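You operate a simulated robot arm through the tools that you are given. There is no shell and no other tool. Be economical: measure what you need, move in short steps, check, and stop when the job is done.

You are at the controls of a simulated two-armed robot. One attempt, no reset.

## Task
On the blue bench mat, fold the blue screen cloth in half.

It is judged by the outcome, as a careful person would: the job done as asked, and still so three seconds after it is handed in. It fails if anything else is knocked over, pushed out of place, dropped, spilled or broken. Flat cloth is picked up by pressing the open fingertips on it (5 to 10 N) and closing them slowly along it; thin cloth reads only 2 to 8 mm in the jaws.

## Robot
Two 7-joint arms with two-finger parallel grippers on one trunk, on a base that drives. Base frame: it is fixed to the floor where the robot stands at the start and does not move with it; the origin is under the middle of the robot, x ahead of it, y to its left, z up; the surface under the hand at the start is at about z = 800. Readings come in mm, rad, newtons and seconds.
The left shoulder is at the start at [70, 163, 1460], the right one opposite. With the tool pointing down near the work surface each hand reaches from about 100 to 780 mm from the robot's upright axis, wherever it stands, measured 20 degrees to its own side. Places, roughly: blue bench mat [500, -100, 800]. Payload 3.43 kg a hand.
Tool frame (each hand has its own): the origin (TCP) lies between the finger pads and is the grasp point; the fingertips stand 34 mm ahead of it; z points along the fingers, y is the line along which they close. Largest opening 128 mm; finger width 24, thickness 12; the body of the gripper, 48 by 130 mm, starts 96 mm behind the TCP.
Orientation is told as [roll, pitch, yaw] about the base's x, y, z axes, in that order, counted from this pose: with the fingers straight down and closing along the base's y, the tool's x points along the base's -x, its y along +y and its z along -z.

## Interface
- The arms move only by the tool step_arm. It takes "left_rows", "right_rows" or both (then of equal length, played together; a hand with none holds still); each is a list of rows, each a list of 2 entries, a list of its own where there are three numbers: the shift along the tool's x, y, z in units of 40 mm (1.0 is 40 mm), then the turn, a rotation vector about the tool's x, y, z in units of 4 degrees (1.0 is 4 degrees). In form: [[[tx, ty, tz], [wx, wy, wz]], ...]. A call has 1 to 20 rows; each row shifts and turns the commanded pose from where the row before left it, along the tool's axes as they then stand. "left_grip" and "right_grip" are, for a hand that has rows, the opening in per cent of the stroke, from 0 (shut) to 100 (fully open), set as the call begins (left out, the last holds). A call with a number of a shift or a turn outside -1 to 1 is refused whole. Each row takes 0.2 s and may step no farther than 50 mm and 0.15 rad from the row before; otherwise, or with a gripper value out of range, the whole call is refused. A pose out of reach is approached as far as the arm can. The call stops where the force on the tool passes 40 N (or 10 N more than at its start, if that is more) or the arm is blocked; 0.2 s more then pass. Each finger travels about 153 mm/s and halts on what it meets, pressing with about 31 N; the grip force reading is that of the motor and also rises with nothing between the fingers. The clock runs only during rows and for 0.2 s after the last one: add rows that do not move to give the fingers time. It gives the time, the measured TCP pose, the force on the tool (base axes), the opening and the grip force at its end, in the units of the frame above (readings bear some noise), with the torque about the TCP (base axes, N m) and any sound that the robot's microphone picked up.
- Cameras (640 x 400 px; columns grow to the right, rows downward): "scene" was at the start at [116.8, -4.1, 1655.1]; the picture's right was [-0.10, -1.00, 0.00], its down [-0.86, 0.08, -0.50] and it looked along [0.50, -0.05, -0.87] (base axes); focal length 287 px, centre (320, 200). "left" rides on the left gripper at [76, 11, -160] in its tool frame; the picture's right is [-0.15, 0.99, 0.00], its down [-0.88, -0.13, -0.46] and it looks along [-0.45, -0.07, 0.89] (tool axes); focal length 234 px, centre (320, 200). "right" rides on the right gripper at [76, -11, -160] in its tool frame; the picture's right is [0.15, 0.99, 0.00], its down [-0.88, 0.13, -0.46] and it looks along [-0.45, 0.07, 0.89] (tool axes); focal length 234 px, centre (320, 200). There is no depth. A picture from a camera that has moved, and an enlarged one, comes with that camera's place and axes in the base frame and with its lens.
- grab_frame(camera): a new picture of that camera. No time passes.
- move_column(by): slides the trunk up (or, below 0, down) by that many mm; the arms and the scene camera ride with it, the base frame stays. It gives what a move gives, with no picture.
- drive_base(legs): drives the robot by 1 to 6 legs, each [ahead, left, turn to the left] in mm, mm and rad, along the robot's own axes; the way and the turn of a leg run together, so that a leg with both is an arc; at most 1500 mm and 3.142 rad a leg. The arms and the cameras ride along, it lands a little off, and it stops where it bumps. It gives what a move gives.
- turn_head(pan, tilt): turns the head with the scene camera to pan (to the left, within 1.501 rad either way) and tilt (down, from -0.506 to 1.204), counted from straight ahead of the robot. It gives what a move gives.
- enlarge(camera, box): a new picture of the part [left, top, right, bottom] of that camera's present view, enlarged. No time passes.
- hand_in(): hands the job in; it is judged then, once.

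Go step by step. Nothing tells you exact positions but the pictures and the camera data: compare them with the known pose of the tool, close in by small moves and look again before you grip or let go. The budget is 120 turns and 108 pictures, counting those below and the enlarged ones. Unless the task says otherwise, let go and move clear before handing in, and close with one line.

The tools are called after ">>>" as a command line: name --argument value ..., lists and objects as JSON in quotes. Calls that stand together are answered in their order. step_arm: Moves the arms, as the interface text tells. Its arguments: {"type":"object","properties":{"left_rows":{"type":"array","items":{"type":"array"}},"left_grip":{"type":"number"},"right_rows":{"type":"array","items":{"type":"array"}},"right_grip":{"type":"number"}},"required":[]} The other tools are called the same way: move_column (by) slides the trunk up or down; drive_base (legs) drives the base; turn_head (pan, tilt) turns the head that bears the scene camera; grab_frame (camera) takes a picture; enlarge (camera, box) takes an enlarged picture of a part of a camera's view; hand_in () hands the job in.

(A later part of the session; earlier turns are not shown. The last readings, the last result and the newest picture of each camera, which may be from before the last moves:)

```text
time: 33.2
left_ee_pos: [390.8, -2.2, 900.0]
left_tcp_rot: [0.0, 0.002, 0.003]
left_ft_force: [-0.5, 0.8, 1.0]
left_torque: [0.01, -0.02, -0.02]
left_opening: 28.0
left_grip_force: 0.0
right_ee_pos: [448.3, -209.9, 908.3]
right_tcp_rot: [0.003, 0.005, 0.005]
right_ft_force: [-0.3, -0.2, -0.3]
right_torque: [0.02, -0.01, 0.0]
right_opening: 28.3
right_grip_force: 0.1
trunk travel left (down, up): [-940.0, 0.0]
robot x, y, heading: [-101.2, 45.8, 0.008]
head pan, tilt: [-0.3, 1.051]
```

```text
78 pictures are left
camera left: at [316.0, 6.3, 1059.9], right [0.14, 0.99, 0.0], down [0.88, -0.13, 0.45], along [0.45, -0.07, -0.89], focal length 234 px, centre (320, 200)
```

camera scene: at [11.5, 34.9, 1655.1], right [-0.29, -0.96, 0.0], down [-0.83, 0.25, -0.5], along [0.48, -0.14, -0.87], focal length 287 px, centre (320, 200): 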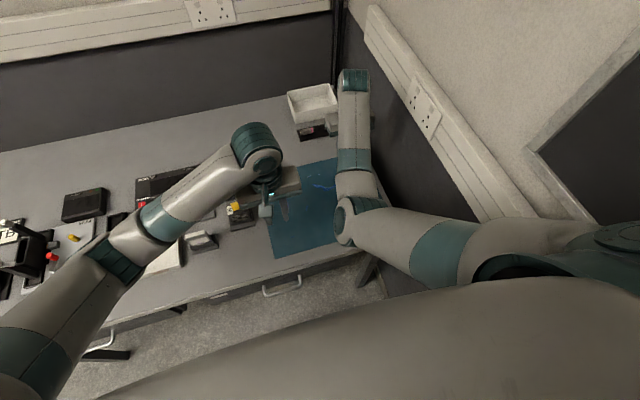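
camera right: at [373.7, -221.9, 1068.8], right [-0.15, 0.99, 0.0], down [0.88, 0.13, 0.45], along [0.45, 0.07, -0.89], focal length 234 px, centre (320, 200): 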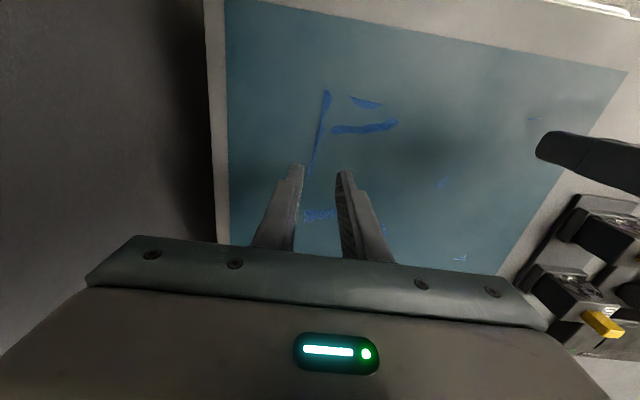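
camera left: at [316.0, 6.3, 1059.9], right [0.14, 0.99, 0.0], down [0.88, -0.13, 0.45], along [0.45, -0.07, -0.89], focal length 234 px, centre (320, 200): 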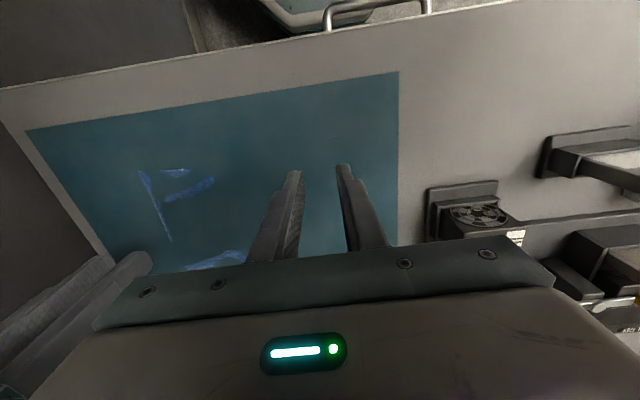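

Let me enlarge the near edge corners for precise placing.

>>> enlarge --camera "right" --box '[300, 75, 428, 155]'

>>> enlarge --camera "left" --box '[290, 110, 386, 170]'

>>> enlarge --camera "right" --box '[490, 90, 586, 150]'

```text
5.00 times, centred on (364, 115) of right
camera zoom: at [373.7, -221.9, 1068.8], right [-0.15, 0.99, 0.0], down [0.88, 0.13, 0.45], along [0.45, 0.07, -0.89], focal length 1171 px, centre (100, 625)
```

zoom: 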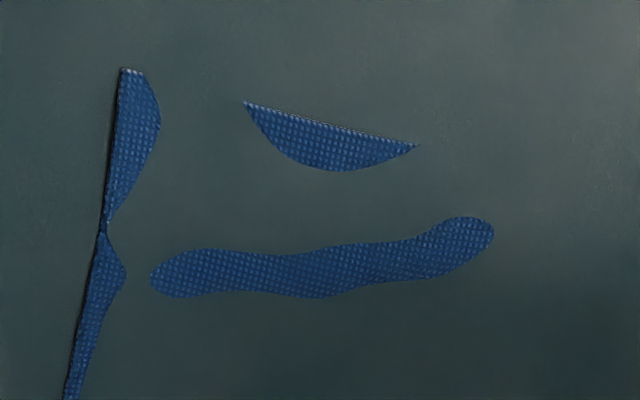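

```text
6.67 times, centred on (338, 140) of left
camera zoom: at [316.0, 6.3, 1059.9], right [0.14, 0.99, 0.0], down [0.88, -0.13, 0.45], along [0.45, -0.07, -0.89], focal length 1561 px, centre (200, 600)
```

zoom: 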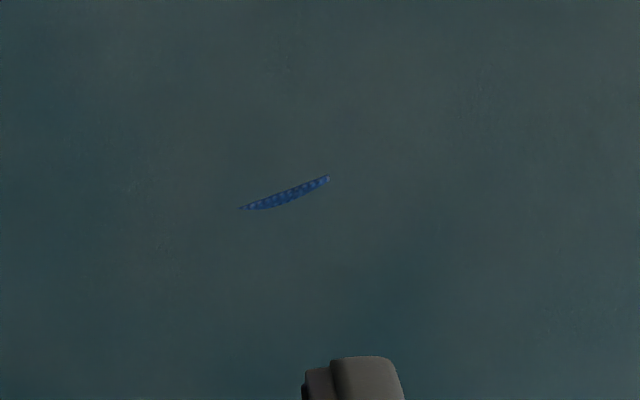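

```text
6.67 times, centred on (538, 120) of right
camera zoom: at [373.7, -221.9, 1068.8], right [-0.15, 0.99, 0.0], down [0.88, 0.13, 0.45], along [0.45, 0.07, -0.89], focal length 1561 px, centre (-1133, 733)
```

zoom: 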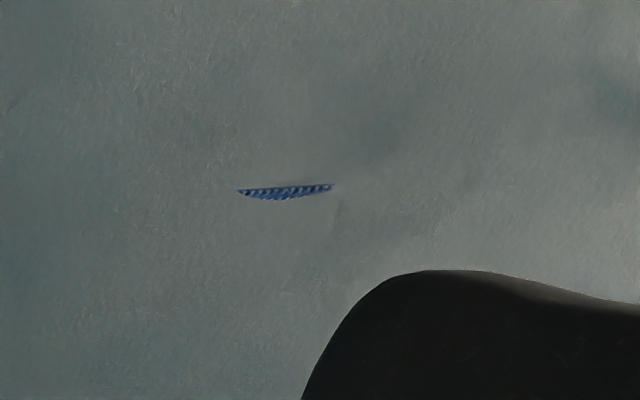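

Near-right corner is at (381, -215) and near-left around (373, 24). I position the hands just above those corners' inner sides and verify.

>>> step_arm --right_rows '[[[0.475, 0.18, 0.48], [0, 0, 0]], [[0.475, 0.18, 0.48], [0, 0, 0]], [[0.475, 0.18, 0.48], [0, 0, 0]], [[0, 0, 0], [0, 0, 0]]]' --left_rows '[[[0.06, -0.015, 0.42], [0, 0, 0]], [[0.06, -0.015, 0.42], [0, 0, 0]], [[0.06, -0.015, 0.42], [0, 0, 0]], [[0, 0, 0], [0, 0, 0]]]'

>>> enlarge --camera "right" --box '[220, 80, 460, 230]'

>>> enlarge --camera "left" --box '[200, 80, 440, 230]'

```text
time: 34.2
left_ee_pos: [384.9, -2.1, 851.4]
left_tcp_rot: [-0.001, 0.004, 0.006]
left_ft_force: [-0.1, -0.8, 0.0]
left_torque: [-0.01, 0.0, 0.0]
left_opening: 28.0
left_grip_force: 0.0
right_ee_pos: [392.7, -184.8, 850.5]
right_tcp_rot: [0.003, 0.003, 0.005]
right_ft_force: [1.1, -0.2, 0.1]
right_torque: [0.01, -0.01, 0.0]
right_opening: 27.9
right_grip_force: 0.1
trunk travel left (down, up): [-940.0, 0.0]
robot x, y, heading: [-100.9, 51.1, 0.006]
head pan, tilt: [-0.3, 1.051]
```

```text
2.67 times, centred on (340, 155) of right
camera zoom: at [317.9, -197.0, 1012.4], right [-0.15, 0.99, 0.0], down [0.88, 0.13, 0.45], along [0.45, 0.07, -0.89], focal length 624 px, centre (267, 320)
```

zoom: 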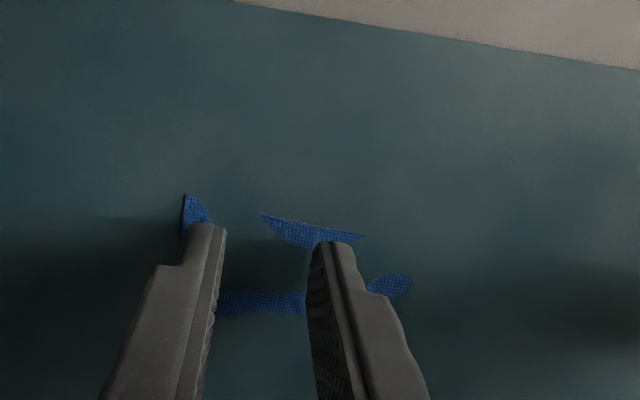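

```text
2.67 times, centred on (320, 155) of left
camera zoom: at [310.8, 7.0, 1011.4], right [0.14, 0.99, 0.0], down [0.88, -0.12, 0.45], along [0.45, -0.07, -0.89], focal length 624 px, centre (320, 320)
```

zoom: 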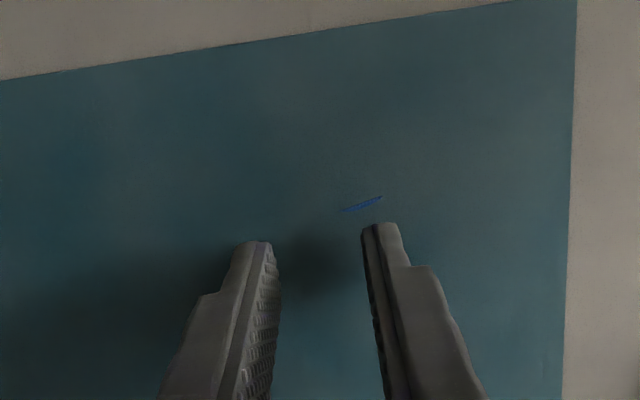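

Fingers line up with the hem. I shift 4 mm toward the robot and descend gently to feel contact.

>>> step_arm --right_rows '[[[0.1, -0.03, 0.12], [0, 0, 0]], [[0, 0, 0.12], [0, 0, 0]], [[0, 0, 0.05], [0, 0, 0]], [[0, 0, 0], [0, 0, 0]]]' --left_rows '[[[0.08, 0, 0.12], [0, 0, 0]], [[0, 0, 0.12], [0, 0, 0]], [[0, 0, 0.05], [0, 0, 0]], [[0, 0, 0], [0, 0, 0]]]'

```text
time: 35.2
left_ee_pos: [380.2, -3.0, 839.7]
left_tcp_rot: [0.0, 0.004, 0.005]
left_ft_force: [0.3, 0.4, -0.2]
left_torque: [0.02, 0.03, 0.03]
left_opening: 28.1
left_grip_force: 0.0
right_ee_pos: [388.9, -187.0, 839.5]
right_tcp_rot: [0.001, 0.004, 0.004]
right_ft_force: [-0.2, -0.7, -0.1]
right_torque: [-0.02, 0.03, 0.02]
right_opening: 28.0
right_grip_force: 0.0
trunk travel left (down, up): [-940.0, 0.0]
robot x, y, heading: [-101.4, 51.3, 0.008]
head pan, tilt: [-0.3, 1.051]
```

>>> step_arm --right_rows '[[[0, 0, 0.05], [0, 0, 0]], [[0, 0, 0.05], [0, 0, 0]], [[0, 0, 0], [0, 0, 0]]]' --left_rows '[[[0, 0, 0.05], [0, 0, 0]], [[0, 0, 0.05], [0, 0, 0]], [[0, 0, 0], [0, 0, 0]]]'

```text
time: 36.0
left_ee_pos: [380.7, -2.4, 835.7]
left_tcp_rot: [-0.002, 0.003, 0.006]
left_ft_force: [0.2, 0.3, 0.2]
left_torque: [-0.01, -0.01, -0.01]
left_opening: 28.2
left_grip_force: 0.2
right_ee_pos: [388.0, -187.6, 835.1]
right_tcp_rot: [0.0, 0.002, 0.008]
right_ft_force: [-0.7, 0.1, 6.9]
right_torque: [-0.01, 0.01, 0.02]
right_opening: 27.9
right_grip_force: 0.0
trunk travel left (down, up): [-940.0, 0.0]
robot x, y, heading: [-101.8, 50.7, 0.004]
head pan, tilt: [-0.3, 1.051]
```

The right presses at 7 N; the left needs about 1 mm more.

>>> step_arm --left_rows '[[[0, 0, 0.03], [0, 0, 0]], [[0, 0, 0], [0, 0, 0]]]'

```text
time: 36.6
left_ee_pos: [381.5, -2.6, 835.5]
left_tcp_rot: [0.0, 0.002, 0.004]
left_ft_force: [-1.0, 0.3, 2.1]
left_torque: [0.02, -0.02, 0.0]
left_opening: 28.0
left_grip_force: 0.1
right_ee_pos: [388.3, -186.9, 835.1]
right_tcp_rot: [0.0, 0.002, 0.006]
right_ft_force: [1.5, -1.2, 6.4]
right_torque: [-0.04, -0.05, 0.01]
right_opening: 28.2
right_grip_force: 0.0
trunk travel left (down, up): [-940.0, 0.0]
robot x, y, heading: [-101.3, 48.9, 0.008]
head pan, tilt: [-0.3, 1.051]
```

>>> step_arm --left_rows '[[[0, 0, 0.025], [0, 0, 0]], [[0, 0, 0], [0, 0, 0]]]'

>>> step_arm --left_rows '[[[0, 0, 0], [0, 0, 0]], [[0, 0, 0], [0, 0, 0]]]' --right_rows '[[[0, 0, 0], [0, 0, 0]], [[0, 0, 0], [0, 0, 0]]]' --left_grip 17 --right_grip 17

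>>> step_arm --left_rows '[[[0, 0, 0], [0, 0, 0]], [[0, 0, 0], [0, 0, 0]]]' --right_rows '[[[0, 0, 0], [0, 0, 0]], [[0, 0, 0], [0, 0, 0]]]' --left_grip 12 --right_grip 12

>>> enlarge --camera "right" --box '[220, 80, 460, 230]'

>>> enlarge --camera "left" --box '[200, 80, 440, 230]'

```text
time: 37.2
left_ee_pos: [380.8, -3.2, 835.3]
left_tcp_rot: [-0.004, 0.0, 0.006]
left_ft_force: [-0.5, 2.8, 21.0]
left_torque: [0.35, -0.11, 0.01]
left_opening: 28.3
left_grip_force: 0.3
right_ee_pos: [387.0, -187.6, 836.1]
right_tcp_rot: [0.002, 0.002, 0.004]
right_ft_force: [-0.6, -0.1, 0.6]
right_torque: [-0.04, 0.0, 0.02]
right_opening: 28.2
right_grip_force: 0.0
trunk travel left (down, up): [-940.0, 0.0]
robot x, y, heading: [-100.8, 46.6, 0.005]
head pan, tilt: [-0.3, 1.051]
```

```text
time: 37.8
left_ee_pos: [381.2, -3.4, 834.8]
left_tcp_rot: [-0.005, -0.001, 0.006]
left_ft_force: [2.2, -3.4, 27.7]
left_torque: [0.15, -0.2, -0.05]
left_opening: 20.2
left_grip_force: 0.1
right_ee_pos: [388.1, -187.6, 835.8]
right_tcp_rot: [0.0, 0.002, 0.004]
right_ft_force: [-0.1, -0.8, 1.3]
right_torque: [-0.02, 0.0, 0.01]
right_opening: 21.9
right_grip_force: 0.1
trunk travel left (down, up): [-940.0, 0.0]
robot x, y, heading: [-100.7, 48.5, 0.009]
head pan, tilt: [-0.3, 1.051]
```

```text
time: 38.4
left_ee_pos: [379.9, -3.2, 835.1]
left_tcp_rot: [-0.003, -0.002, 0.005]
left_ft_force: [4.5, -1.3, 33.8]
left_torque: [0.06, -0.26, -0.06]
left_opening: 12.8
left_grip_force: 0.0
right_ee_pos: [386.6, -187.1, 836.6]
right_tcp_rot: [0.003, 0.002, 0.005]
right_ft_force: [-0.1, 1.1, 0.2]
right_torque: [0.0, 0.0, -0.03]
right_opening: 15.5
right_grip_force: 0.1
trunk travel left (down, up): [-940.0, 0.0]
robot x, y, heading: [-104.1, 50.8, 0.009]
head pan, tilt: [-0.3, 1.051]
```

```text
2.67 times, centred on (340, 155) of right
camera zoom: at [312.3, -199.1, 996.4], right [-0.15, 0.99, 0.0], down [0.88, 0.13, 0.45], along [0.45, 0.07, -0.89], focal length 624 px, centre (267, 320)
```

zoom: 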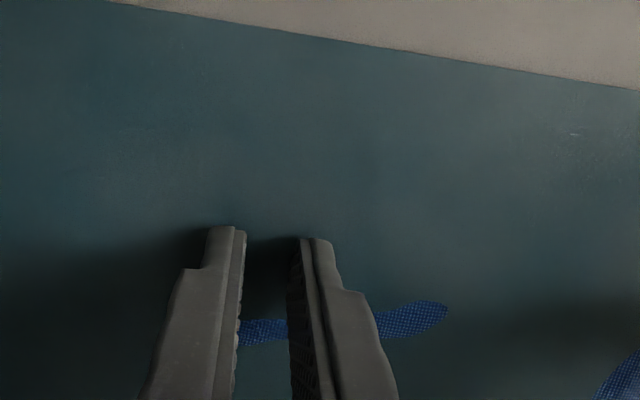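

```text
2.67 times, centred on (320, 155) of left
camera zoom: at [304.5, 7.2, 994.9], right [0.14, 0.99, 0.0], down [0.88, -0.12, 0.46], along [0.45, -0.07, -0.89], focal length 624 px, centre (320, 320)
```

zoom: 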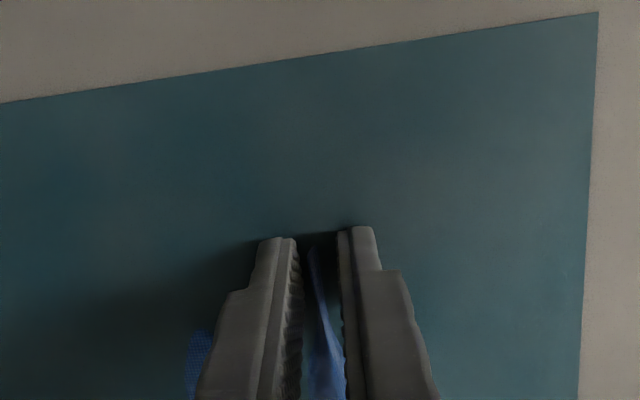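

The left has a fold rising between its fingers; the right unloaded and got nothing. I finish closing the left and reopen the right, pressing it down again.

>>> step_arm --left_rows '[[[0, 0, 0], [0, 0, 0]], [[0, 0, 0], [0, 0, 0]]]' --left_grip 6

>>> step_arm --left_rows '[[[0, 0, 0], [0, 0, 0]], [[0, 0, 0], [0, 0, 0]], [[0, 0, -0.04], [0, 0, 0]]]' --left_grip 0 --right_rows '[[[0, 0, -0.1], [0, 0, 0]], [[0, 0, 0], [0, 0, 0]], [[0, 0, 0], [0, 0, 0]]]' --right_grip 22

>>> enlarge --camera "right" --box '[220, 80, 460, 230]'

>>> enlarge --camera "left" --box '[200, 80, 440, 230]'

```text
time: 39.0
left_ee_pos: [381.2, -2.1, 834.5]
left_tcp_rot: [-0.003, -0.003, 0.006]
left_ft_force: [4.6, 1.1, 38.4]
left_torque: [0.05, -0.31, 0.01]
left_opening: 7.4
left_grip_force: 0.0
right_ee_pos: [388.7, -187.3, 835.1]
right_tcp_rot: [0.001, 0.002, 0.006]
right_ft_force: [0.9, 0.0, 0.1]
right_torque: [0.01, -0.03, 0.03]
right_opening: 15.2
right_grip_force: 0.1
trunk travel left (down, up): [-940.0, 0.0]
robot x, y, heading: [-99.9, 53.9, 0.008]
head pan, tilt: [-0.3, 1.051]
```

```text
time: 39.8
left_ee_pos: [379.7, -3.3, 835.5]
left_tcp_rot: [-0.002, -0.001, 0.004]
left_ft_force: [2.1, -4.9, 28.5]
left_torque: [-0.08, -0.24, -0.01]
left_opening: 1.7
left_grip_force: 30.8
right_ee_pos: [387.3, -189.3, 838.9]
right_tcp_rot: [0.002, 0.002, 0.006]
right_ft_force: [-0.9, 0.6, 0.5]
right_torque: [-0.04, -0.02, -0.02]
right_opening: 28.2
right_grip_force: 0.2
trunk travel left (down, up): [-940.0, 0.0]
robot x, y, heading: [-98.6, 50.7, 0.01]
head pan, tilt: [-0.3, 1.051]
```

```text
2.67 times, centred on (340, 155) of right
camera zoom: at [312.4, -200.0, 1000.0], right [-0.15, 0.99, 0.0], down [0.88, 0.13, 0.45], along [0.45, 0.07, -0.89], focal length 624 px, centre (267, 320)
```

zoom: 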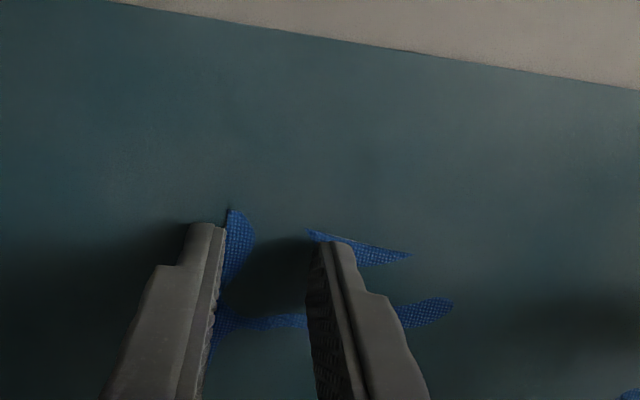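

```text
2.67 times, centred on (320, 155) of left
camera zoom: at [304.2, 6.8, 995.2], right [0.14, 0.99, 0.0], down [0.88, -0.13, 0.45], along [0.45, -0.07, -0.89], focal length 624 px, centre (320, 320)
```

zoom: 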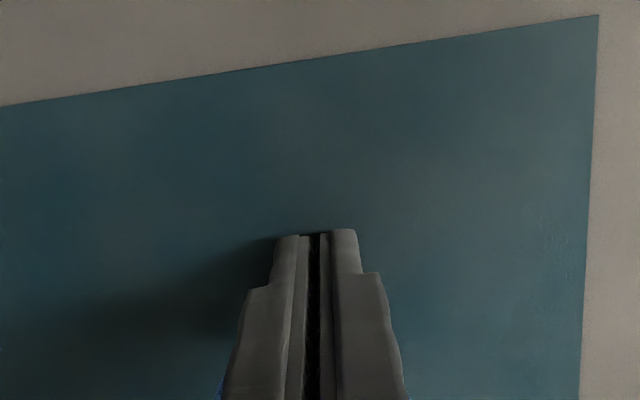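

The left reads 1.7 mm, so I lift it slightly to check whether it holds the cloth.

>>> step_arm --left_rows '[[[0, 0, -0.3], [0, 0, 0]], [[0, 0, -0.3], [0, 0, 0]], [[0, 0, 0], [0, 0, 0]]]'

>>> enlarge --camera "left" --box '[160, 80, 480, 280]'

```text
time: 40.6
left_ee_pos: [381.5, -1.3, 859.2]
left_tcp_rot: [-0.001, 0.006, 0.007]
left_ft_force: [0.4, -0.2, -0.3]
left_torque: [0.04, -0.02, -0.01]
left_opening: 1.8
left_grip_force: 30.9
right_ee_pos: [388.1, -187.9, 838.9]
right_tcp_rot: [0.002, 0.005, 0.005]
right_ft_force: [-0.1, 1.2, 0.2]
right_torque: [0.01, -0.02, -0.02]
right_opening: 28.2
right_grip_force: 0.0
trunk travel left (down, up): [-940.0, 0.0]
robot x, y, heading: [-101.4, 52.2, 0.003]
head pan, tilt: [-0.3, 1.051]
```

```text
2.00 times, centred on (320, 180) of left
camera zoom: at [306.4, 8.0, 1018.3], right [0.14, 0.99, 0.0], down [0.88, -0.12, 0.45], along [0.45, -0.06, -0.89], focal length 468 px, centre (320, 240)
```

zoom: 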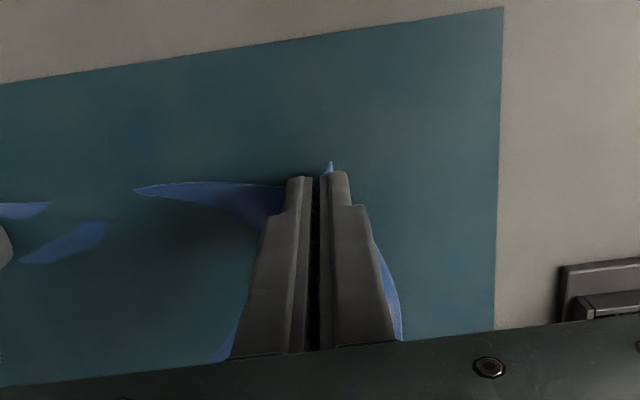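

The left holds the hem. I shift the right hand inward onto the displaced corner, lower the left a little, and press again.

>>> step_arm --left_rows '[[[0, 0, 0.35], [0, 0, 0]], [[0, 0, 0], [0, 0, 0]], [[0, 0, 0], [0, 0, 0]]]' --right_rows '[[[0.12, 0.3, 0], [0, 0, 0]], [[0, 0, 0.1], [0, 0, 0]], [[0, 0, 0], [0, 0, 0]]]'

>>> enlarge --camera "right" --box '[220, 80, 460, 230]'

```text
time: 41.4
left_ee_pos: [381.6, -1.4, 845.6]
left_tcp_rot: [-0.001, 0.004, 0.005]
left_ft_force: [0.4, -0.3, 0.0]
left_torque: [0.0, 0.0, -0.01]
left_opening: 1.9
left_grip_force: 30.9
right_ee_pos: [385.3, -175.0, 834.0]
right_tcp_rot: [0.003, 0.002, 0.005]
right_ft_force: [0.8, -1.0, 4.1]
right_torque: [-0.03, 0.02, -0.01]
right_opening: 28.0
right_grip_force: 0.1
trunk travel left (down, up): [-940.0, 0.0]
robot x, y, heading: [-99.6, 53.7, 0.007]
head pan, tilt: [-0.3, 1.051]
```

```text
2.67 times, centred on (340, 155) of right
camera zoom: at [310.5, -186.5, 995.9], right [-0.15, 0.99, 0.0], down [0.88, 0.13, 0.45], along [0.45, 0.07, -0.89], focal length 624 px, centre (267, 320)
```

zoom: 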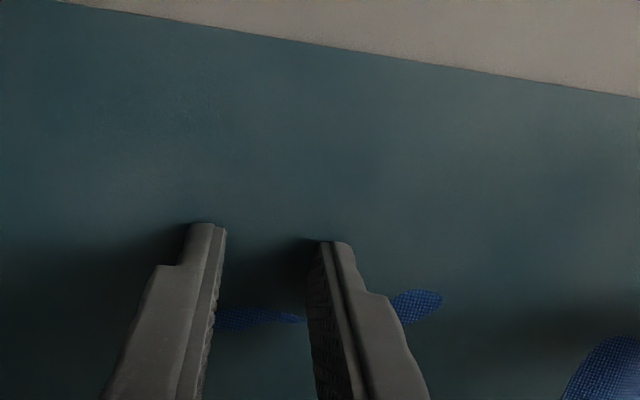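

Now 4 N; I press slightly more and close the right slowly.

>>> step_arm --right_rows '[[[0, 0, 0.02], [0, 0, 0]], [[0, 0, 0], [0, 0, 0]]]'

>>> step_arm --right_rows '[[[0, 0, 0], [0, 0, 0]], [[0, 0, 0], [0, 0, 0]]]' --right_grip 17

>>> step_arm --right_rows '[[[0, 0, 0], [0, 0, 0]], [[0, 0, 0], [0, 0, 0]]]' --right_grip 12

>>> enlarge --camera "right" --box '[220, 80, 460, 230]'

```text
time: 42.0
left_ee_pos: [379.7, -2.3, 846.4]
left_tcp_rot: [-0.001, 0.001, 0.005]
left_ft_force: [-0.2, -0.5, -0.5]
left_torque: [0.02, -0.01, 0.01]
left_opening: 1.9
left_grip_force: 31.1
right_ee_pos: [385.0, -175.6, 834.7]
right_tcp_rot: [0.0, 0.001, 0.006]
right_ft_force: [-0.1, 0.9, 12.2]
right_torque: [-0.1, 0.03, -0.01]
right_opening: 28.2
right_grip_force: 0.0
trunk travel left (down, up): [-940.0, 0.0]
robot x, y, heading: [-102.6, 52.1, 0.006]
head pan, tilt: [-0.3, 1.051]
```

```text
time: 42.6
left_ee_pos: [379.9, -0.8, 845.6]
left_tcp_rot: [-0.002, 0.001, 0.007]
left_ft_force: [-0.3, -0.3, 0.3]
left_torque: [0.03, 0.05, 0.03]
left_opening: 1.6
left_grip_force: 31.2
right_ee_pos: [385.3, -175.3, 834.4]
right_tcp_rot: [0.0, 0.003, 0.005]
right_ft_force: [0.7, 0.7, 16.6]
right_torque: [-0.06, -0.03, 0.0]
right_opening: 20.4
right_grip_force: 0.1
trunk travel left (down, up): [-940.0, 0.0]
robot x, y, heading: [-103.0, 54.7, 0.005]
head pan, tilt: [-0.3, 1.051]
```

```text
time: 43.2
left_ee_pos: [379.5, -1.1, 846.5]
left_tcp_rot: [-0.003, 0.002, 0.007]
left_ft_force: [-0.7, -0.3, 0.2]
left_torque: [0.02, -0.01, 0.0]
left_opening: 1.6
left_grip_force: 31.1
right_ee_pos: [385.1, -174.7, 834.6]
right_tcp_rot: [-0.001, 0.0, 0.006]
right_ft_force: [1.6, 1.3, 19.3]
right_torque: [-0.03, -0.05, -0.01]
right_opening: 14.0
right_grip_force: 0.0
trunk travel left (down, up): [-940.0, 0.0]
robot x, y, heading: [-100.9, 49.0, 0.005]
head pan, tilt: [-0.3, 1.051]
```

```text
2.67 times, centred on (340, 155) of right
camera zoom: at [310.3, -186.1, 995.7], right [-0.15, 0.99, 0.0], down [0.88, 0.13, 0.45], along [0.45, 0.07, -0.89], focal length 624 px, centre (267, 320)
```

zoom: 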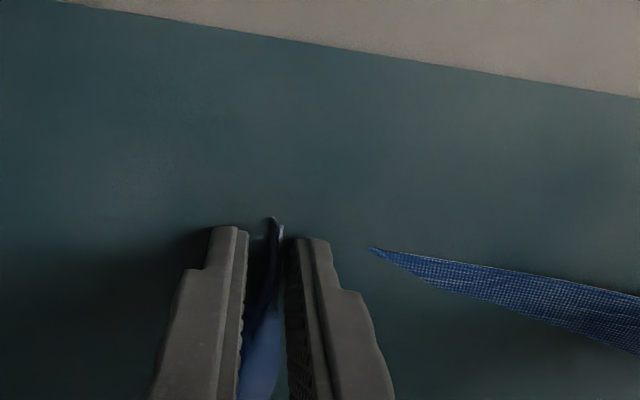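

A fold including the hem stands between the right fingers. I close the rest of the way and lift both a little.

>>> step_arm --right_rows '[[[0, 0, 0], [0, 0, 0]], [[0, 0, 0], [0, 0, 0]]]' --right_grip 6

>>> step_arm --right_rows '[[[0, 0, 0], [0, 0, 0]], [[0, 0, 0], [0, 0, 0]], [[0, 0, 0], [0, 0, 0]]]' --right_grip 0

>>> step_arm --right_rows '[[[0, 0, -0.3], [0, 0, 0]], [[0, 0, -0.4], [0, 0, 0]], [[0, 0, -0.3], [0, 0, 0]], [[0, 0, 0], [0, 0, 0]]]' --left_rows '[[[0, 0, 0], [0, 0, 0]], [[0, 0, -0.4], [0, 0, 0]], [[0, 0, -0.3], [0, 0, 0]], [[0, 0, 0], [0, 0, 0]]]'

>>> grab_frame --camera "right"

>>> grab_frame --camera "left"

>>> grab_frame --camera "scene"

```text
time: 43.8
left_ee_pos: [379.7, -0.8, 846.6]
left_tcp_rot: [-0.004, 0.002, 0.006]
left_ft_force: [0.2, -2.7, 0.3]
left_torque: [-0.08, 0.0, 0.0]
left_opening: 1.4
left_grip_force: 31.1
right_ee_pos: [385.7, -175.6, 834.8]
right_tcp_rot: [0.001, 0.003, 0.005]
right_ft_force: [1.4, 3.5, 20.4]
right_torque: [0.09, -0.05, 0.01]
right_opening: 6.9
right_grip_force: 0.1
trunk travel left (down, up): [-940.0, 0.0]
robot x, y, heading: [-101.2, 50.6, 0.007]
head pan, tilt: [-0.3, 1.051]
```

```text
time: 44.6
left_ee_pos: [379.9, -0.8, 845.3]
left_tcp_rot: [-0.004, 0.002, 0.004]
left_ft_force: [0.5, -5.4, 0.2]
left_torque: [-0.18, -0.01, -0.02]
left_opening: 1.6
left_grip_force: 30.7
right_ee_pos: [384.8, -173.5, 834.2]
right_tcp_rot: [0.001, 0.001, 0.006]
right_ft_force: [1.1, 8.8, 21.3]
right_torque: [0.19, -0.02, 0.0]
right_opening: 1.5
right_grip_force: 30.9
trunk travel left (down, up): [-940.0, 0.0]
robot x, y, heading: [-102.2, 51.7, 0.001]
head pan, tilt: [-0.3, 1.051]
```

```text
time: 45.6
left_ee_pos: [380.8, -1.5, 872.5]
left_tcp_rot: [-0.002, 0.003, 0.006]
left_ft_force: [-0.1, -8.4, -0.1]
left_torque: [-0.25, 0.01, -0.03]
left_opening: 1.7
left_grip_force: 31.4
right_ee_pos: [385.9, -175.0, 872.4]
right_tcp_rot: [0.001, 0.003, 0.005]
right_ft_force: [-0.6, 8.8, 0.2]
right_torque: [0.29, 0.02, 0.02]
right_opening: 1.7
right_grip_force: 30.6
trunk travel left (down, up): [-940.0, 0.0]
robot x, y, heading: [-98.5, 50.1, 0.006]
head pan, tilt: [-0.3, 1.051]
```

```text
65 pictures are left
camera right: at [310.4, -187.6, 1033.2], right [-0.15, 0.99, 0.0], down [0.88, 0.13, 0.45], along [0.45, 0.07, -0.89], focal length 234 px, centre (320, 200)
```

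right: 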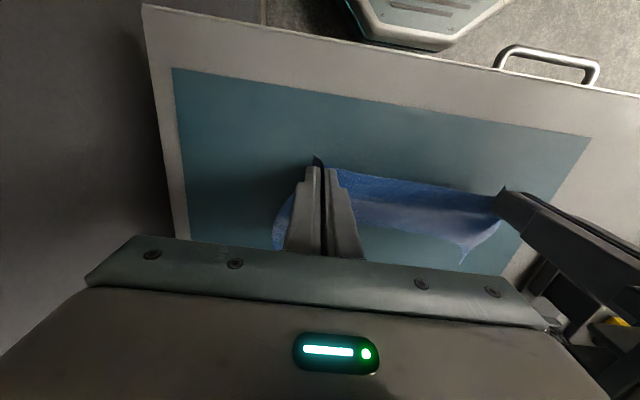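

```text
64 pictures are left
camera left: at [305.5, 8.0, 1033.4], right [0.14, 0.99, 0.0], down [0.88, -0.12, 0.45], along [0.45, -0.07, -0.89], focal length 234 px, centre (320, 200)
```

left: 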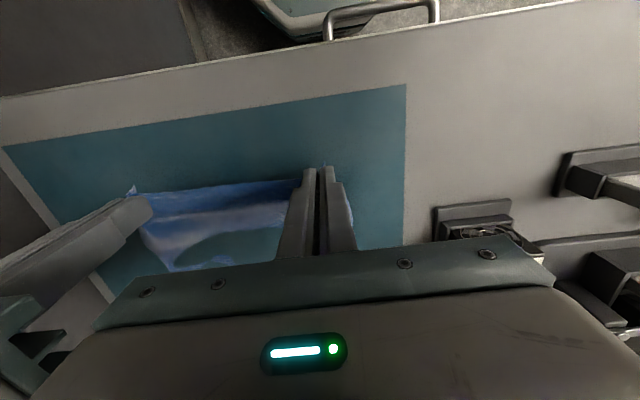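

```text
63 pictures are left
camera scene: at [13.0, 35.0, 1654.9], right [-0.29, -0.96, 0.0], down [-0.83, 0.25, -0.5], along [0.48, -0.14, -0.87], focal length 287 px, centre (320, 200)
```

scene: 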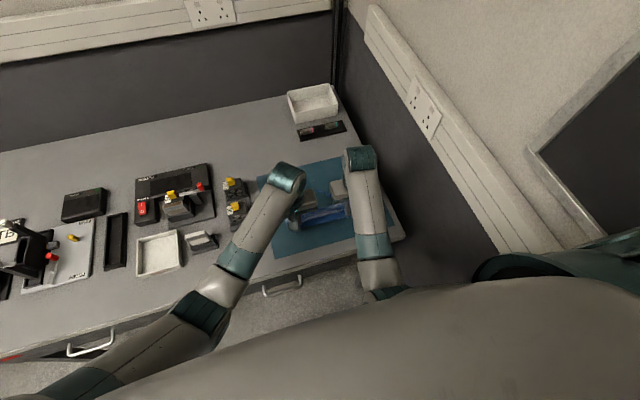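

Both hold the hem, but the grip overlaps the hem by ~24 mm, which would leave it tucked the wrong way after folding. I set it back down, open, and will regrip closer to the edge.

>>> step_arm --right_rows '[[[0, 0.06, 0.45], [0, 0, 0]], [[0, 0, 0.45], [0, 0, 0]], [[0, 0, 0], [0, 0, 0]]]' --left_rows '[[[0, -0.06, 0.45], [0, 0, 0]], [[0, 0, 0.45], [0, 0, 0]], [[0, 0, 0], [0, 0, 0]]]'

>>> step_arm --right_rows '[[[0, 0, 0], [0, 0, 0]], [[0, 0, 0], [0, 0, 0]], [[0, 0, -0.2], [0, 0, 0]]]' --left_rows '[[[0, 0, 0], [0, 0, 0]], [[0, 0, 0], [0, 0, 0]], [[0, 0, -0.2], [0, 0, 0]]]' --left_grip 26 --right_grip 26

>>> enlarge --camera "right" --box '[220, 80, 540, 280]'

>>> enlarge --camera "left" --box '[100, 80, 420, 280]'

```text
time: 46.4
left_ee_pos: [380.3, -5.7, 836.3]
left_tcp_rot: [-0.001, 0.003, 0.006]
left_ft_force: [-0.5, -0.9, 0.1]
left_torque: [-0.05, 0.03, -0.03]
left_opening: 1.7
left_grip_force: 31.3
right_ee_pos: [383.7, -173.4, 835.7]
right_tcp_rot: [-0.001, 0.005, 0.005]
right_ft_force: [-0.3, 1.5, 0.2]
right_torque: [0.03, 0.02, 0.05]
right_opening: 1.8
right_grip_force: 30.5
trunk travel left (down, up): [-940.0, 0.0]
robot x, y, heading: [-101.8, 50.8, 0.005]
head pan, tilt: [-0.3, 1.051]
```

```text
time: 47.2
left_ee_pos: [381.0, -5.0, 845.1]
left_tcp_rot: [-0.003, 0.003, 0.005]
left_ft_force: [-0.3, 0.5, 0.5]
left_torque: [0.0, 0.0, 0.0]
left_opening: 33.2
left_grip_force: 0.0
right_ee_pos: [384.8, -173.6, 844.8]
right_tcp_rot: [0.003, 0.003, 0.005]
right_ft_force: [-0.4, 0.1, 0.2]
right_torque: [-0.01, -0.03, -0.02]
right_opening: 33.2
right_grip_force: 0.0
trunk travel left (down, up): [-940.0, 0.0]
robot x, y, heading: [-103.9, 51.2, 0.011]
head pan, tilt: [-0.3, 1.051]
```

```text
2.00 times, centred on (380, 180) of right
camera zoom: at [310.1, -185.3, 1005.5], right [-0.15, 0.99, 0.0], down [0.88, 0.13, 0.45], along [0.45, 0.07, -0.89], focal length 468 px, centre (200, 240)
```

zoom: 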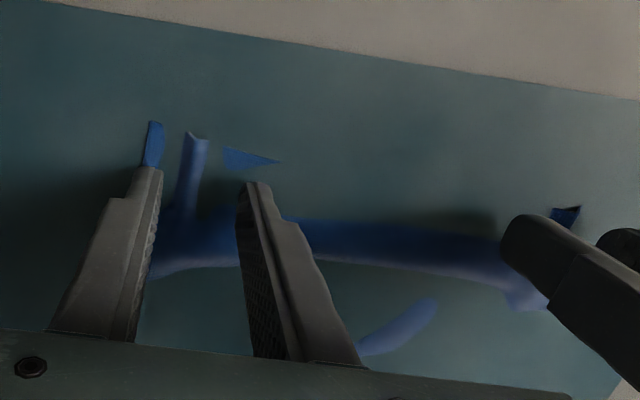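

```text
2.00 times, centred on (260, 180) of left
camera zoom: at [305.7, 4.6, 1005.3], right [0.14, 0.99, 0.0], down [0.88, -0.12, 0.45], along [0.45, -0.07, -0.89], focal length 468 px, centre (440, 240)
```

zoom: 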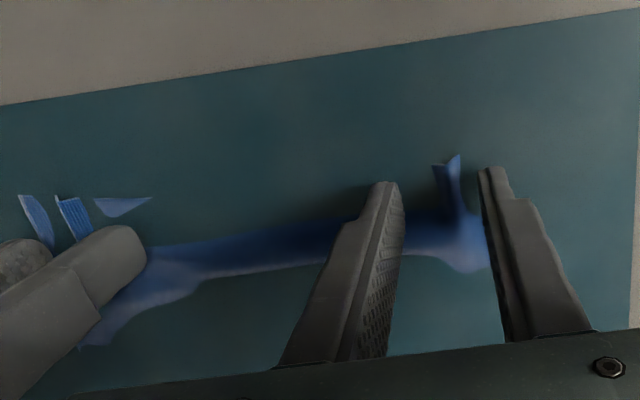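

The pinched ridges with the hem are still standing between the fingers, hem at x≈361 (right) and 367 (left). I slide the fingers toward the robot so only ~10 mm of hem is covered, then lower and close.

>>> step_arm --right_rows '[[[0.3, -0.05, 0], [0, 0, 0]], [[0.3, -0.05, 0], [0, 0, 0]], [[0, 0, 0.1], [0, 0, 0]], [[0, 0, 0.1], [0, 0, 0]], [[0, 0, 0], [0, 0, 0]]]' --left_rows '[[[0.2, 0.05, 0], [0, 0, 0]], [[0.2, 0.05, 0], [0, 0, 0]], [[0, 0, 0.1], [0, 0, 0]], [[0, 0, 0.1], [0, 0, 0]], [[0, 0, 0], [0, 0, 0]]]'

>>> enlarge --camera "right" --box '[220, 80, 540, 280]'

>>> enlarge --camera "left" --box '[100, 80, 420, 280]'

```text
time: 48.4
left_ee_pos: [364.3, 0.0, 837.3]
left_tcp_rot: [-0.002, 0.004, 0.006]
left_ft_force: [0.6, -0.1, -1.3]
left_torque: [-0.04, 0.0, -0.01]
left_opening: 33.3
left_grip_force: 0.1
right_ee_pos: [360.1, -178.6, 838.1]
right_tcp_rot: [0.0, 0.002, 0.005]
right_ft_force: [-0.7, 0.8, 1.2]
right_torque: [0.02, 0.01, 0.02]
right_opening: 33.2
right_grip_force: 0.0
trunk travel left (down, up): [-940.0, 0.0]
robot x, y, heading: [-102.4, 51.9, 0.005]
head pan, tilt: [-0.3, 1.051]
```

```text
2.00 times, centred on (380, 180) of right
camera zoom: at [285.0, -189.8, 998.5], right [-0.15, 0.99, 0.0], down [0.88, 0.13, 0.45], along [0.45, 0.07, -0.89], focal length 468 px, centre (200, 240)
```

zoom: 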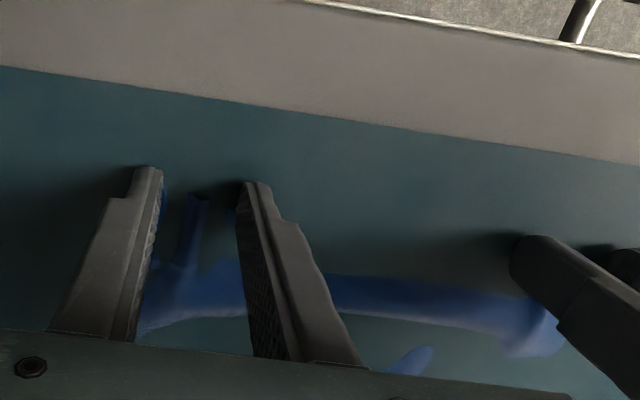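

```text
2.00 times, centred on (260, 180) of left
camera zoom: at [289.7, 9.6, 997.3], right [0.14, 0.99, 0.0], down [0.88, -0.12, 0.45], along [0.45, -0.07, -0.89], focal length 468 px, centre (440, 240)
```

zoom: 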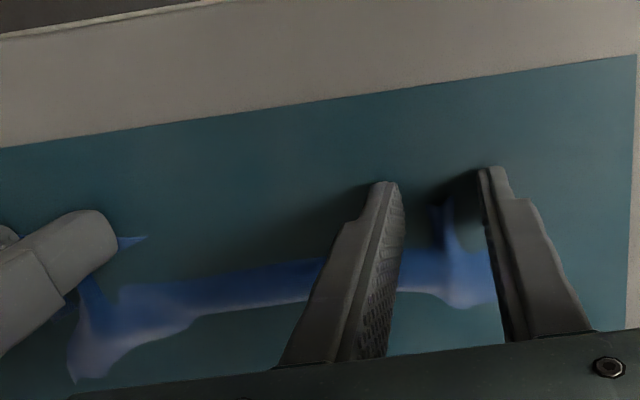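

Alignment is good with ~14 mm overlap; I shave off 4 mm more, lower to contact and close slowly.

>>> step_arm --right_rows '[[[0.1, 0, 0], [0, 0, 0]], [[0, 0, 0.07], [0, 0, 0]], [[0, 0, 0], [0, 0, 0]]]' --left_rows '[[[0.1, 0, 0], [0, 0, 0]], [[0, 0, 0.05], [0, 0, 0]], [[0, 0, 0], [0, 0, 0]]]'

>>> step_arm --right_rows '[[[0, 0, 0], [0, 0, 0]], [[0, 0, 0], [0, 0, 0]]]' --left_rows '[[[0, 0, 0], [0, 0, 0]], [[0, 0, 0], [0, 0, 0]]]' --left_grip 17 --right_grip 17

>>> step_arm --right_rows '[[[0, 0, 0], [0, 0, 0]], [[0, 0, 0], [0, 0, 0]]]' --left_rows '[[[0, 0, 0], [0, 0, 0]], [[0, 0, 0], [0, 0, 0]]]' --left_grip 9 --right_grip 9

>>> enlarge --camera "right" --box '[220, 80, 540, 280]'

>>> enlarge --camera "left" --box '[100, 80, 420, 280]'

```text
time: 49.2
left_ee_pos: [360.7, -1.0, 835.2]
left_tcp_rot: [-0.002, 0.001, 0.004]
left_ft_force: [-0.7, -0.3, 1.6]
left_torque: [-0.02, -0.05, 0.01]
left_opening: 33.1
left_grip_force: 0.0
right_ee_pos: [356.9, -177.0, 834.6]
right_tcp_rot: [0.003, 0.004, 0.004]
right_ft_force: [0.1, -0.2, 1.1]
right_torque: [-0.01, -0.01, -0.01]
right_opening: 33.5
right_grip_force: 0.0
trunk travel left (down, up): [-940.0, 0.0]
robot x, y, heading: [-102.6, 48.2, 0.007]
head pan, tilt: [-0.3, 1.051]
```

```text
time: 49.8
left_ee_pos: [361.1, -0.4, 835.7]
left_tcp_rot: [-0.002, 0.001, 0.006]
left_ft_force: [-0.3, 0.0, 4.4]
left_torque: [0.01, -0.05, 0.01]
left_opening: 21.3
left_grip_force: 0.1
right_ee_pos: [355.8, -176.7, 836.5]
right_tcp_rot: [0.001, 0.004, 0.006]
right_ft_force: [0.4, -0.7, 1.2]
right_torque: [-0.01, 0.0, 0.02]
right_opening: 21.6
right_grip_force: 0.0
trunk travel left (down, up): [-940.0, 0.0]
robot x, y, heading: [-103.0, 53.0, 0.005]
head pan, tilt: [-0.3, 1.051]
```

```text
time: 50.4
left_ee_pos: [360.4, -1.1, 835.2]
left_tcp_rot: [-0.002, 0.0, 0.004]
left_ft_force: [0.1, -2.2, 4.5]
left_torque: [-0.03, -0.1, -0.03]
left_opening: 11.5
left_grip_force: 0.3
right_ee_pos: [356.1, -176.4, 835.6]
right_tcp_rot: [0.003, 0.004, 0.005]
right_ft_force: [0.2, 0.4, 2.6]
right_torque: [0.06, 0.0, 0.03]
right_opening: 11.8
right_grip_force: 0.8
trunk travel left (down, up): [-940.0, 0.0]
robot x, y, heading: [-102.1, 54.4, 0.006]
head pan, tilt: [-0.3, 1.051]
```

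```text
2.00 times, centred on (380, 180) of right
camera zoom: at [281.2, -189.1, 996.1], right [-0.15, 0.99, 0.0], down [0.88, 0.13, 0.45], along [0.45, 0.07, -0.89], focal length 468 px, centre (200, 240)
```

zoom: 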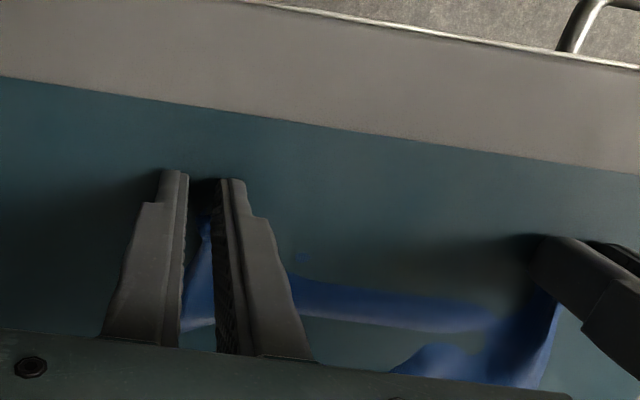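

```text
2.00 times, centred on (260, 180) of left
camera zoom: at [285.1, 9.2, 995.3], right [0.14, 0.99, 0.0], down [0.88, -0.12, 0.45], along [0.45, -0.07, -0.89], focal length 468 px, centre (440, 240)
```

zoom: 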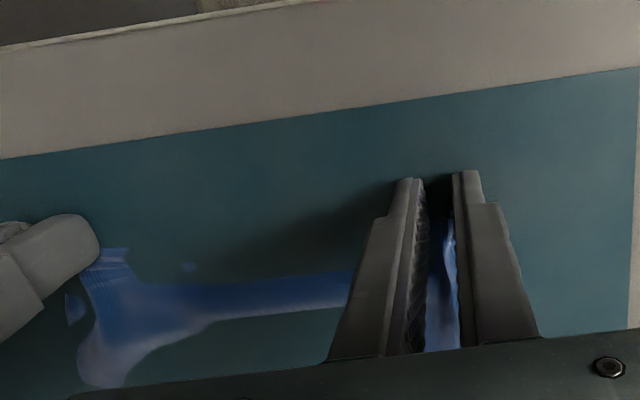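

Right overlap looks only ~4 mm, so I nudge the right 4 mm forward, then close both and lift to check.

>>> step_arm --right_rows '[[[-0.1, 0, 0], [0, 0, 0]], [[0, 0, 0], [0, 0, 0]]]'

>>> step_arm --right_rows '[[[0, 0, 0], [0, 0, 0]], [[0, 0, 0], [0, 0, 0]], [[0, 0, 0], [0, 0, 0]]]' --left_rows '[[[0, 0, 0], [0, 0, 0]], [[0, 0, 0], [0, 0, 0]], [[0, 0, 0], [0, 0, 0]]]' --left_grip 0 --right_grip 0

>>> step_arm --right_rows '[[[0, 0, -0.4], [0, 0, 0]], [[0, 0, -0.4], [0, 0, 0]], [[0, 0, -0.4], [0, 0, 0]], [[0, 0, 0], [0, 0, 0]]]' --left_rows '[[[0, 0, -0.4], [0, 0, 0]], [[0, 0, -0.4], [0, 0, 0]], [[0, 0, -0.4], [0, 0, 0]], [[0, 0, 0], [0, 0, 0]]]'

>>> enlarge --camera "right" --box '[220, 80, 540, 280]'

>>> enlarge --camera "left" --box '[100, 80, 420, 280]'

```text
time: 51.0
left_ee_pos: [359.9, -0.5, 835.3]
left_tcp_rot: [-0.002, 0.003, 0.004]
left_ft_force: [0.3, -1.2, 4.1]
left_torque: [0.0, -0.07, -0.01]
left_opening: 12.0
left_grip_force: 0.2
right_ee_pos: [359.9, -176.9, 835.7]
right_tcp_rot: [-0.001, 0.002, 0.005]
right_ft_force: [-1.9, 0.3, 8.9]
right_torque: [0.01, 0.01, 0.02]
right_opening: 11.6
right_grip_force: 0.3
trunk travel left (down, up): [-940.0, 0.0]
robot x, y, heading: [-99.5, 48.6, 0.009]
head pan, tilt: [-0.3, 1.051]
```

```text
time: 51.8
left_ee_pos: [360.4, 0.8, 835.6]
left_tcp_rot: [-0.002, 0.002, 0.005]
left_ft_force: [-0.2, -2.7, 2.6]
left_torque: [-0.06, -0.03, -0.02]
left_opening: 1.6
left_grip_force: 30.9
right_ee_pos: [359.7, -177.2, 834.6]
right_tcp_rot: [0.001, 0.001, 0.004]
right_ft_force: [1.5, 3.9, 11.7]
right_torque: [0.12, -0.12, 0.07]
right_opening: 1.6
right_grip_force: 31.2
trunk travel left (down, up): [-940.0, 0.0]
robot x, y, heading: [-102.8, 48.2, 0.008]
head pan, tilt: [-0.3, 1.051]
```

```text
time: 52.8
left_ee_pos: [361.2, 9.4, 877.5]
left_tcp_rot: [0.012, 0.005, 0.009]
left_ft_force: [0.1, -7.1, 0.8]
left_torque: [-0.27, -0.01, -0.09]
left_opening: 1.5
left_grip_force: 31.5
right_ee_pos: [358.8, -178.6, 882.5]
right_tcp_rot: [0.002, 0.004, 0.005]
right_ft_force: [-1.3, 6.5, 0.4]
right_torque: [0.22, 0.02, 0.09]
right_opening: 1.7
right_grip_force: 31.2
trunk travel left (down, up): [-940.0, 0.0]
robot x, y, heading: [-100.6, 48.7, 0.004]
head pan, tilt: [-0.3, 1.051]
```

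```text
2.00 times, centred on (380, 180) of right
camera zoom: at [285.0, -189.3, 1042.2], right [-0.15, 0.99, 0.0], down [0.88, 0.13, 0.45], along [0.45, 0.07, -0.89], focal length 468 px, centre (200, 240)
```

zoom: 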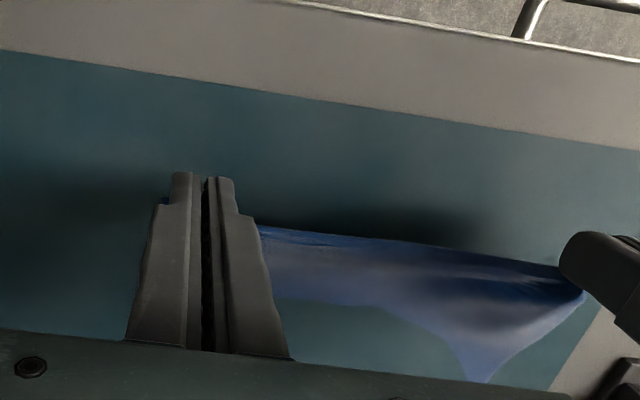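

```text
2.00 times, centred on (260, 180) of left
camera zoom: at [285.6, 17.0, 1038.6], right [0.14, 0.99, 0.01], down [0.88, -0.13, 0.45], along [0.45, -0.05, -0.89], focal length 468 px, centre (440, 240)
```

zoom: 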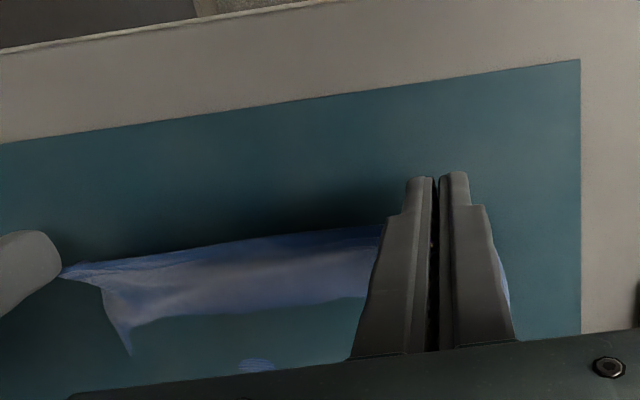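

Both hands hold the hem narrowly. I now carry it over in an arc, tipping the hands gradually; first half, then check.

>>> step_arm --right_rows '[[[-0.275, 0, -0.525], [0, 0, 0]], [[-0.45, 0, -0.425], [0, 0, 0]], [[-0.595, 0, -0.248], [0, 1, 0]], [[-0.635, 0, -0.165], [0, 1, 0]], [[-0.64, 0, -0.083], [0, 1, 0]], [[0, 0, 0], [0, 0, 0]]]' --left_rows '[[[-0.275, 0, -0.525], [0, 0, 0]], [[-0.45, 0, -0.425], [0, 0, 0]], [[-0.595, 0, -0.248], [0, 1, 0]], [[-0.635, 0, -0.165], [0, 1, 0]], [[-0.64, 0, -0.083], [0, 1, 0]], [[0, 0, 0], [0, 0, 0]]]'

>>> grab_frame --camera "scene"

>>> grab_frame --camera "right"

>>> grab_frame --camera "left"

```text
time: 53.5
left_ee_pos: [393.9, 37.9, 903.5]
left_tcp_rot: [0.04, 0.031, 0.007]
left_ft_force: [2.2, -37.2, 2.9]
left_torque: [-1.26, -0.05, -0.39]
left_opening: 1.5
left_grip_force: 30.4
right_ee_pos: [401.9, -173.6, 922.3]
right_tcp_rot: [0.008, 0.017, 0.023]
right_ft_force: [-0.9, 39.0, -2.8]
right_torque: [1.31, 0.1, 0.39]
right_opening: 0.2
right_grip_force: 31.2
trunk travel left (down, up): [-940.0, 0.0]
robot x, y, heading: [-103.2, 50.4, 0.01]
head pan, tilt: [-0.3, 1.051]
stopped in row 3 (left hand): the force on the tool passed its limit at 62 N (the readings are from after the stop); the commanded pose is now the measured one
```

```text
54 pictures are left
camera scene: at [17.1, 38.7, 1654.6], right [-0.29, -0.96, 0.0], down [-0.83, 0.25, -0.5], along [0.47, -0.15, -0.87], focal length 287 px, centre (320, 200)
```

scene: 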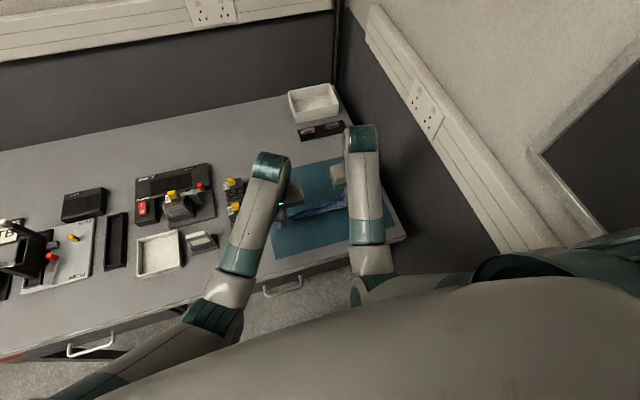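

```text
53 pictures are left
camera right: at [329.9, -188.7, 1083.4], right [-0.17, 0.99, 0.01], down [0.88, 0.15, 0.44], along [0.44, 0.08, -0.9], focal length 234 px, centre (320, 200)
```

right: 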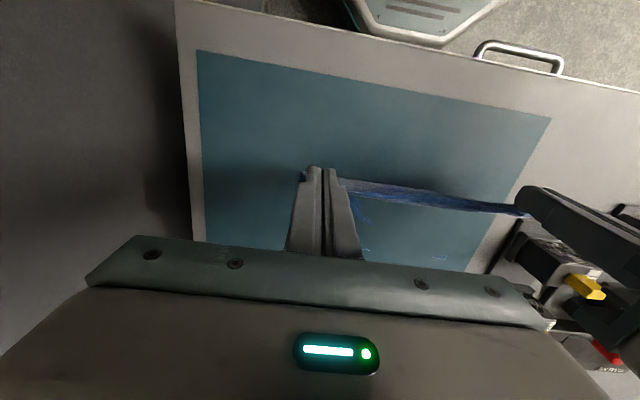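

```text
52 pictures are left
camera left: at [323.1, 41.1, 1064.4], right [0.14, 0.99, 0.03], down [0.9, -0.14, 0.42], along [0.42, -0.03, -0.91], focal length 234 px, centre (320, 200)
```

left: 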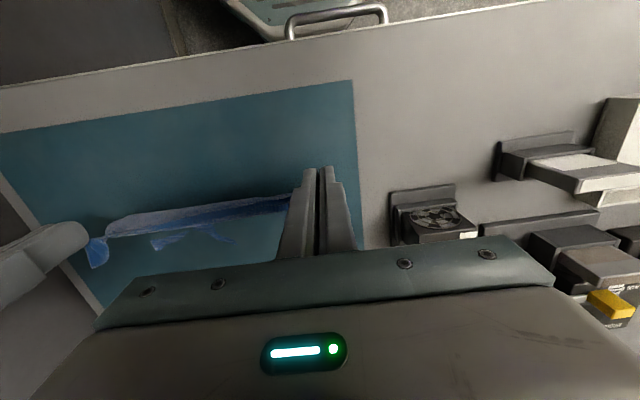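

The left arm's cramped posture made it drift outward and stretch the cloth. I relieve the tension by moving the right hand toward it.

>>> step_arm --right_rows '[[[0, 0.5, 0], [0, 0, 0]], [[0, 0.5, 0], [0, 0, 0]]]'

>>> grab_frame --camera "right"

```text
time: 54.1
left_ee_pos: [390.5, 39.3, 899.6]
left_tcp_rot: [0.046, 0.036, 0.013]
left_ft_force: [2.4, -25.7, 3.1]
left_torque: [-0.85, -0.08, -0.25]
left_opening: 1.1
left_grip_force: 30.5
right_ee_pos: [409.3, -165.7, 928.5]
right_tcp_rot: [-0.034, -0.001, 0.002]
right_ft_force: [-3.1, 26.4, -3.9]
right_torque: [0.89, 0.13, 0.28]
right_opening: 0.5
right_grip_force: 31.7
trunk travel left (down, up): [-940.0, 0.0]
robot x, y, heading: [-103.9, 50.4, 0.008]
head pan, tilt: [-0.3, 1.051]
```

```text
51 pictures are left
camera right: at [334.2, -171.1, 1088.7], right [-0.15, 0.99, -0.04], down [0.88, 0.15, 0.45], along [0.45, 0.04, -0.89], focal length 234 px, centre (320, 200)
```

right: 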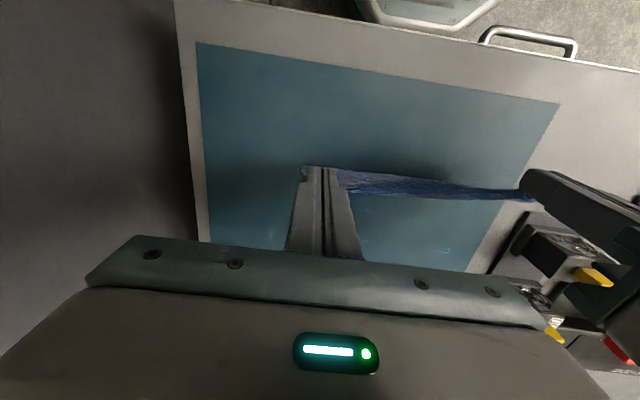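

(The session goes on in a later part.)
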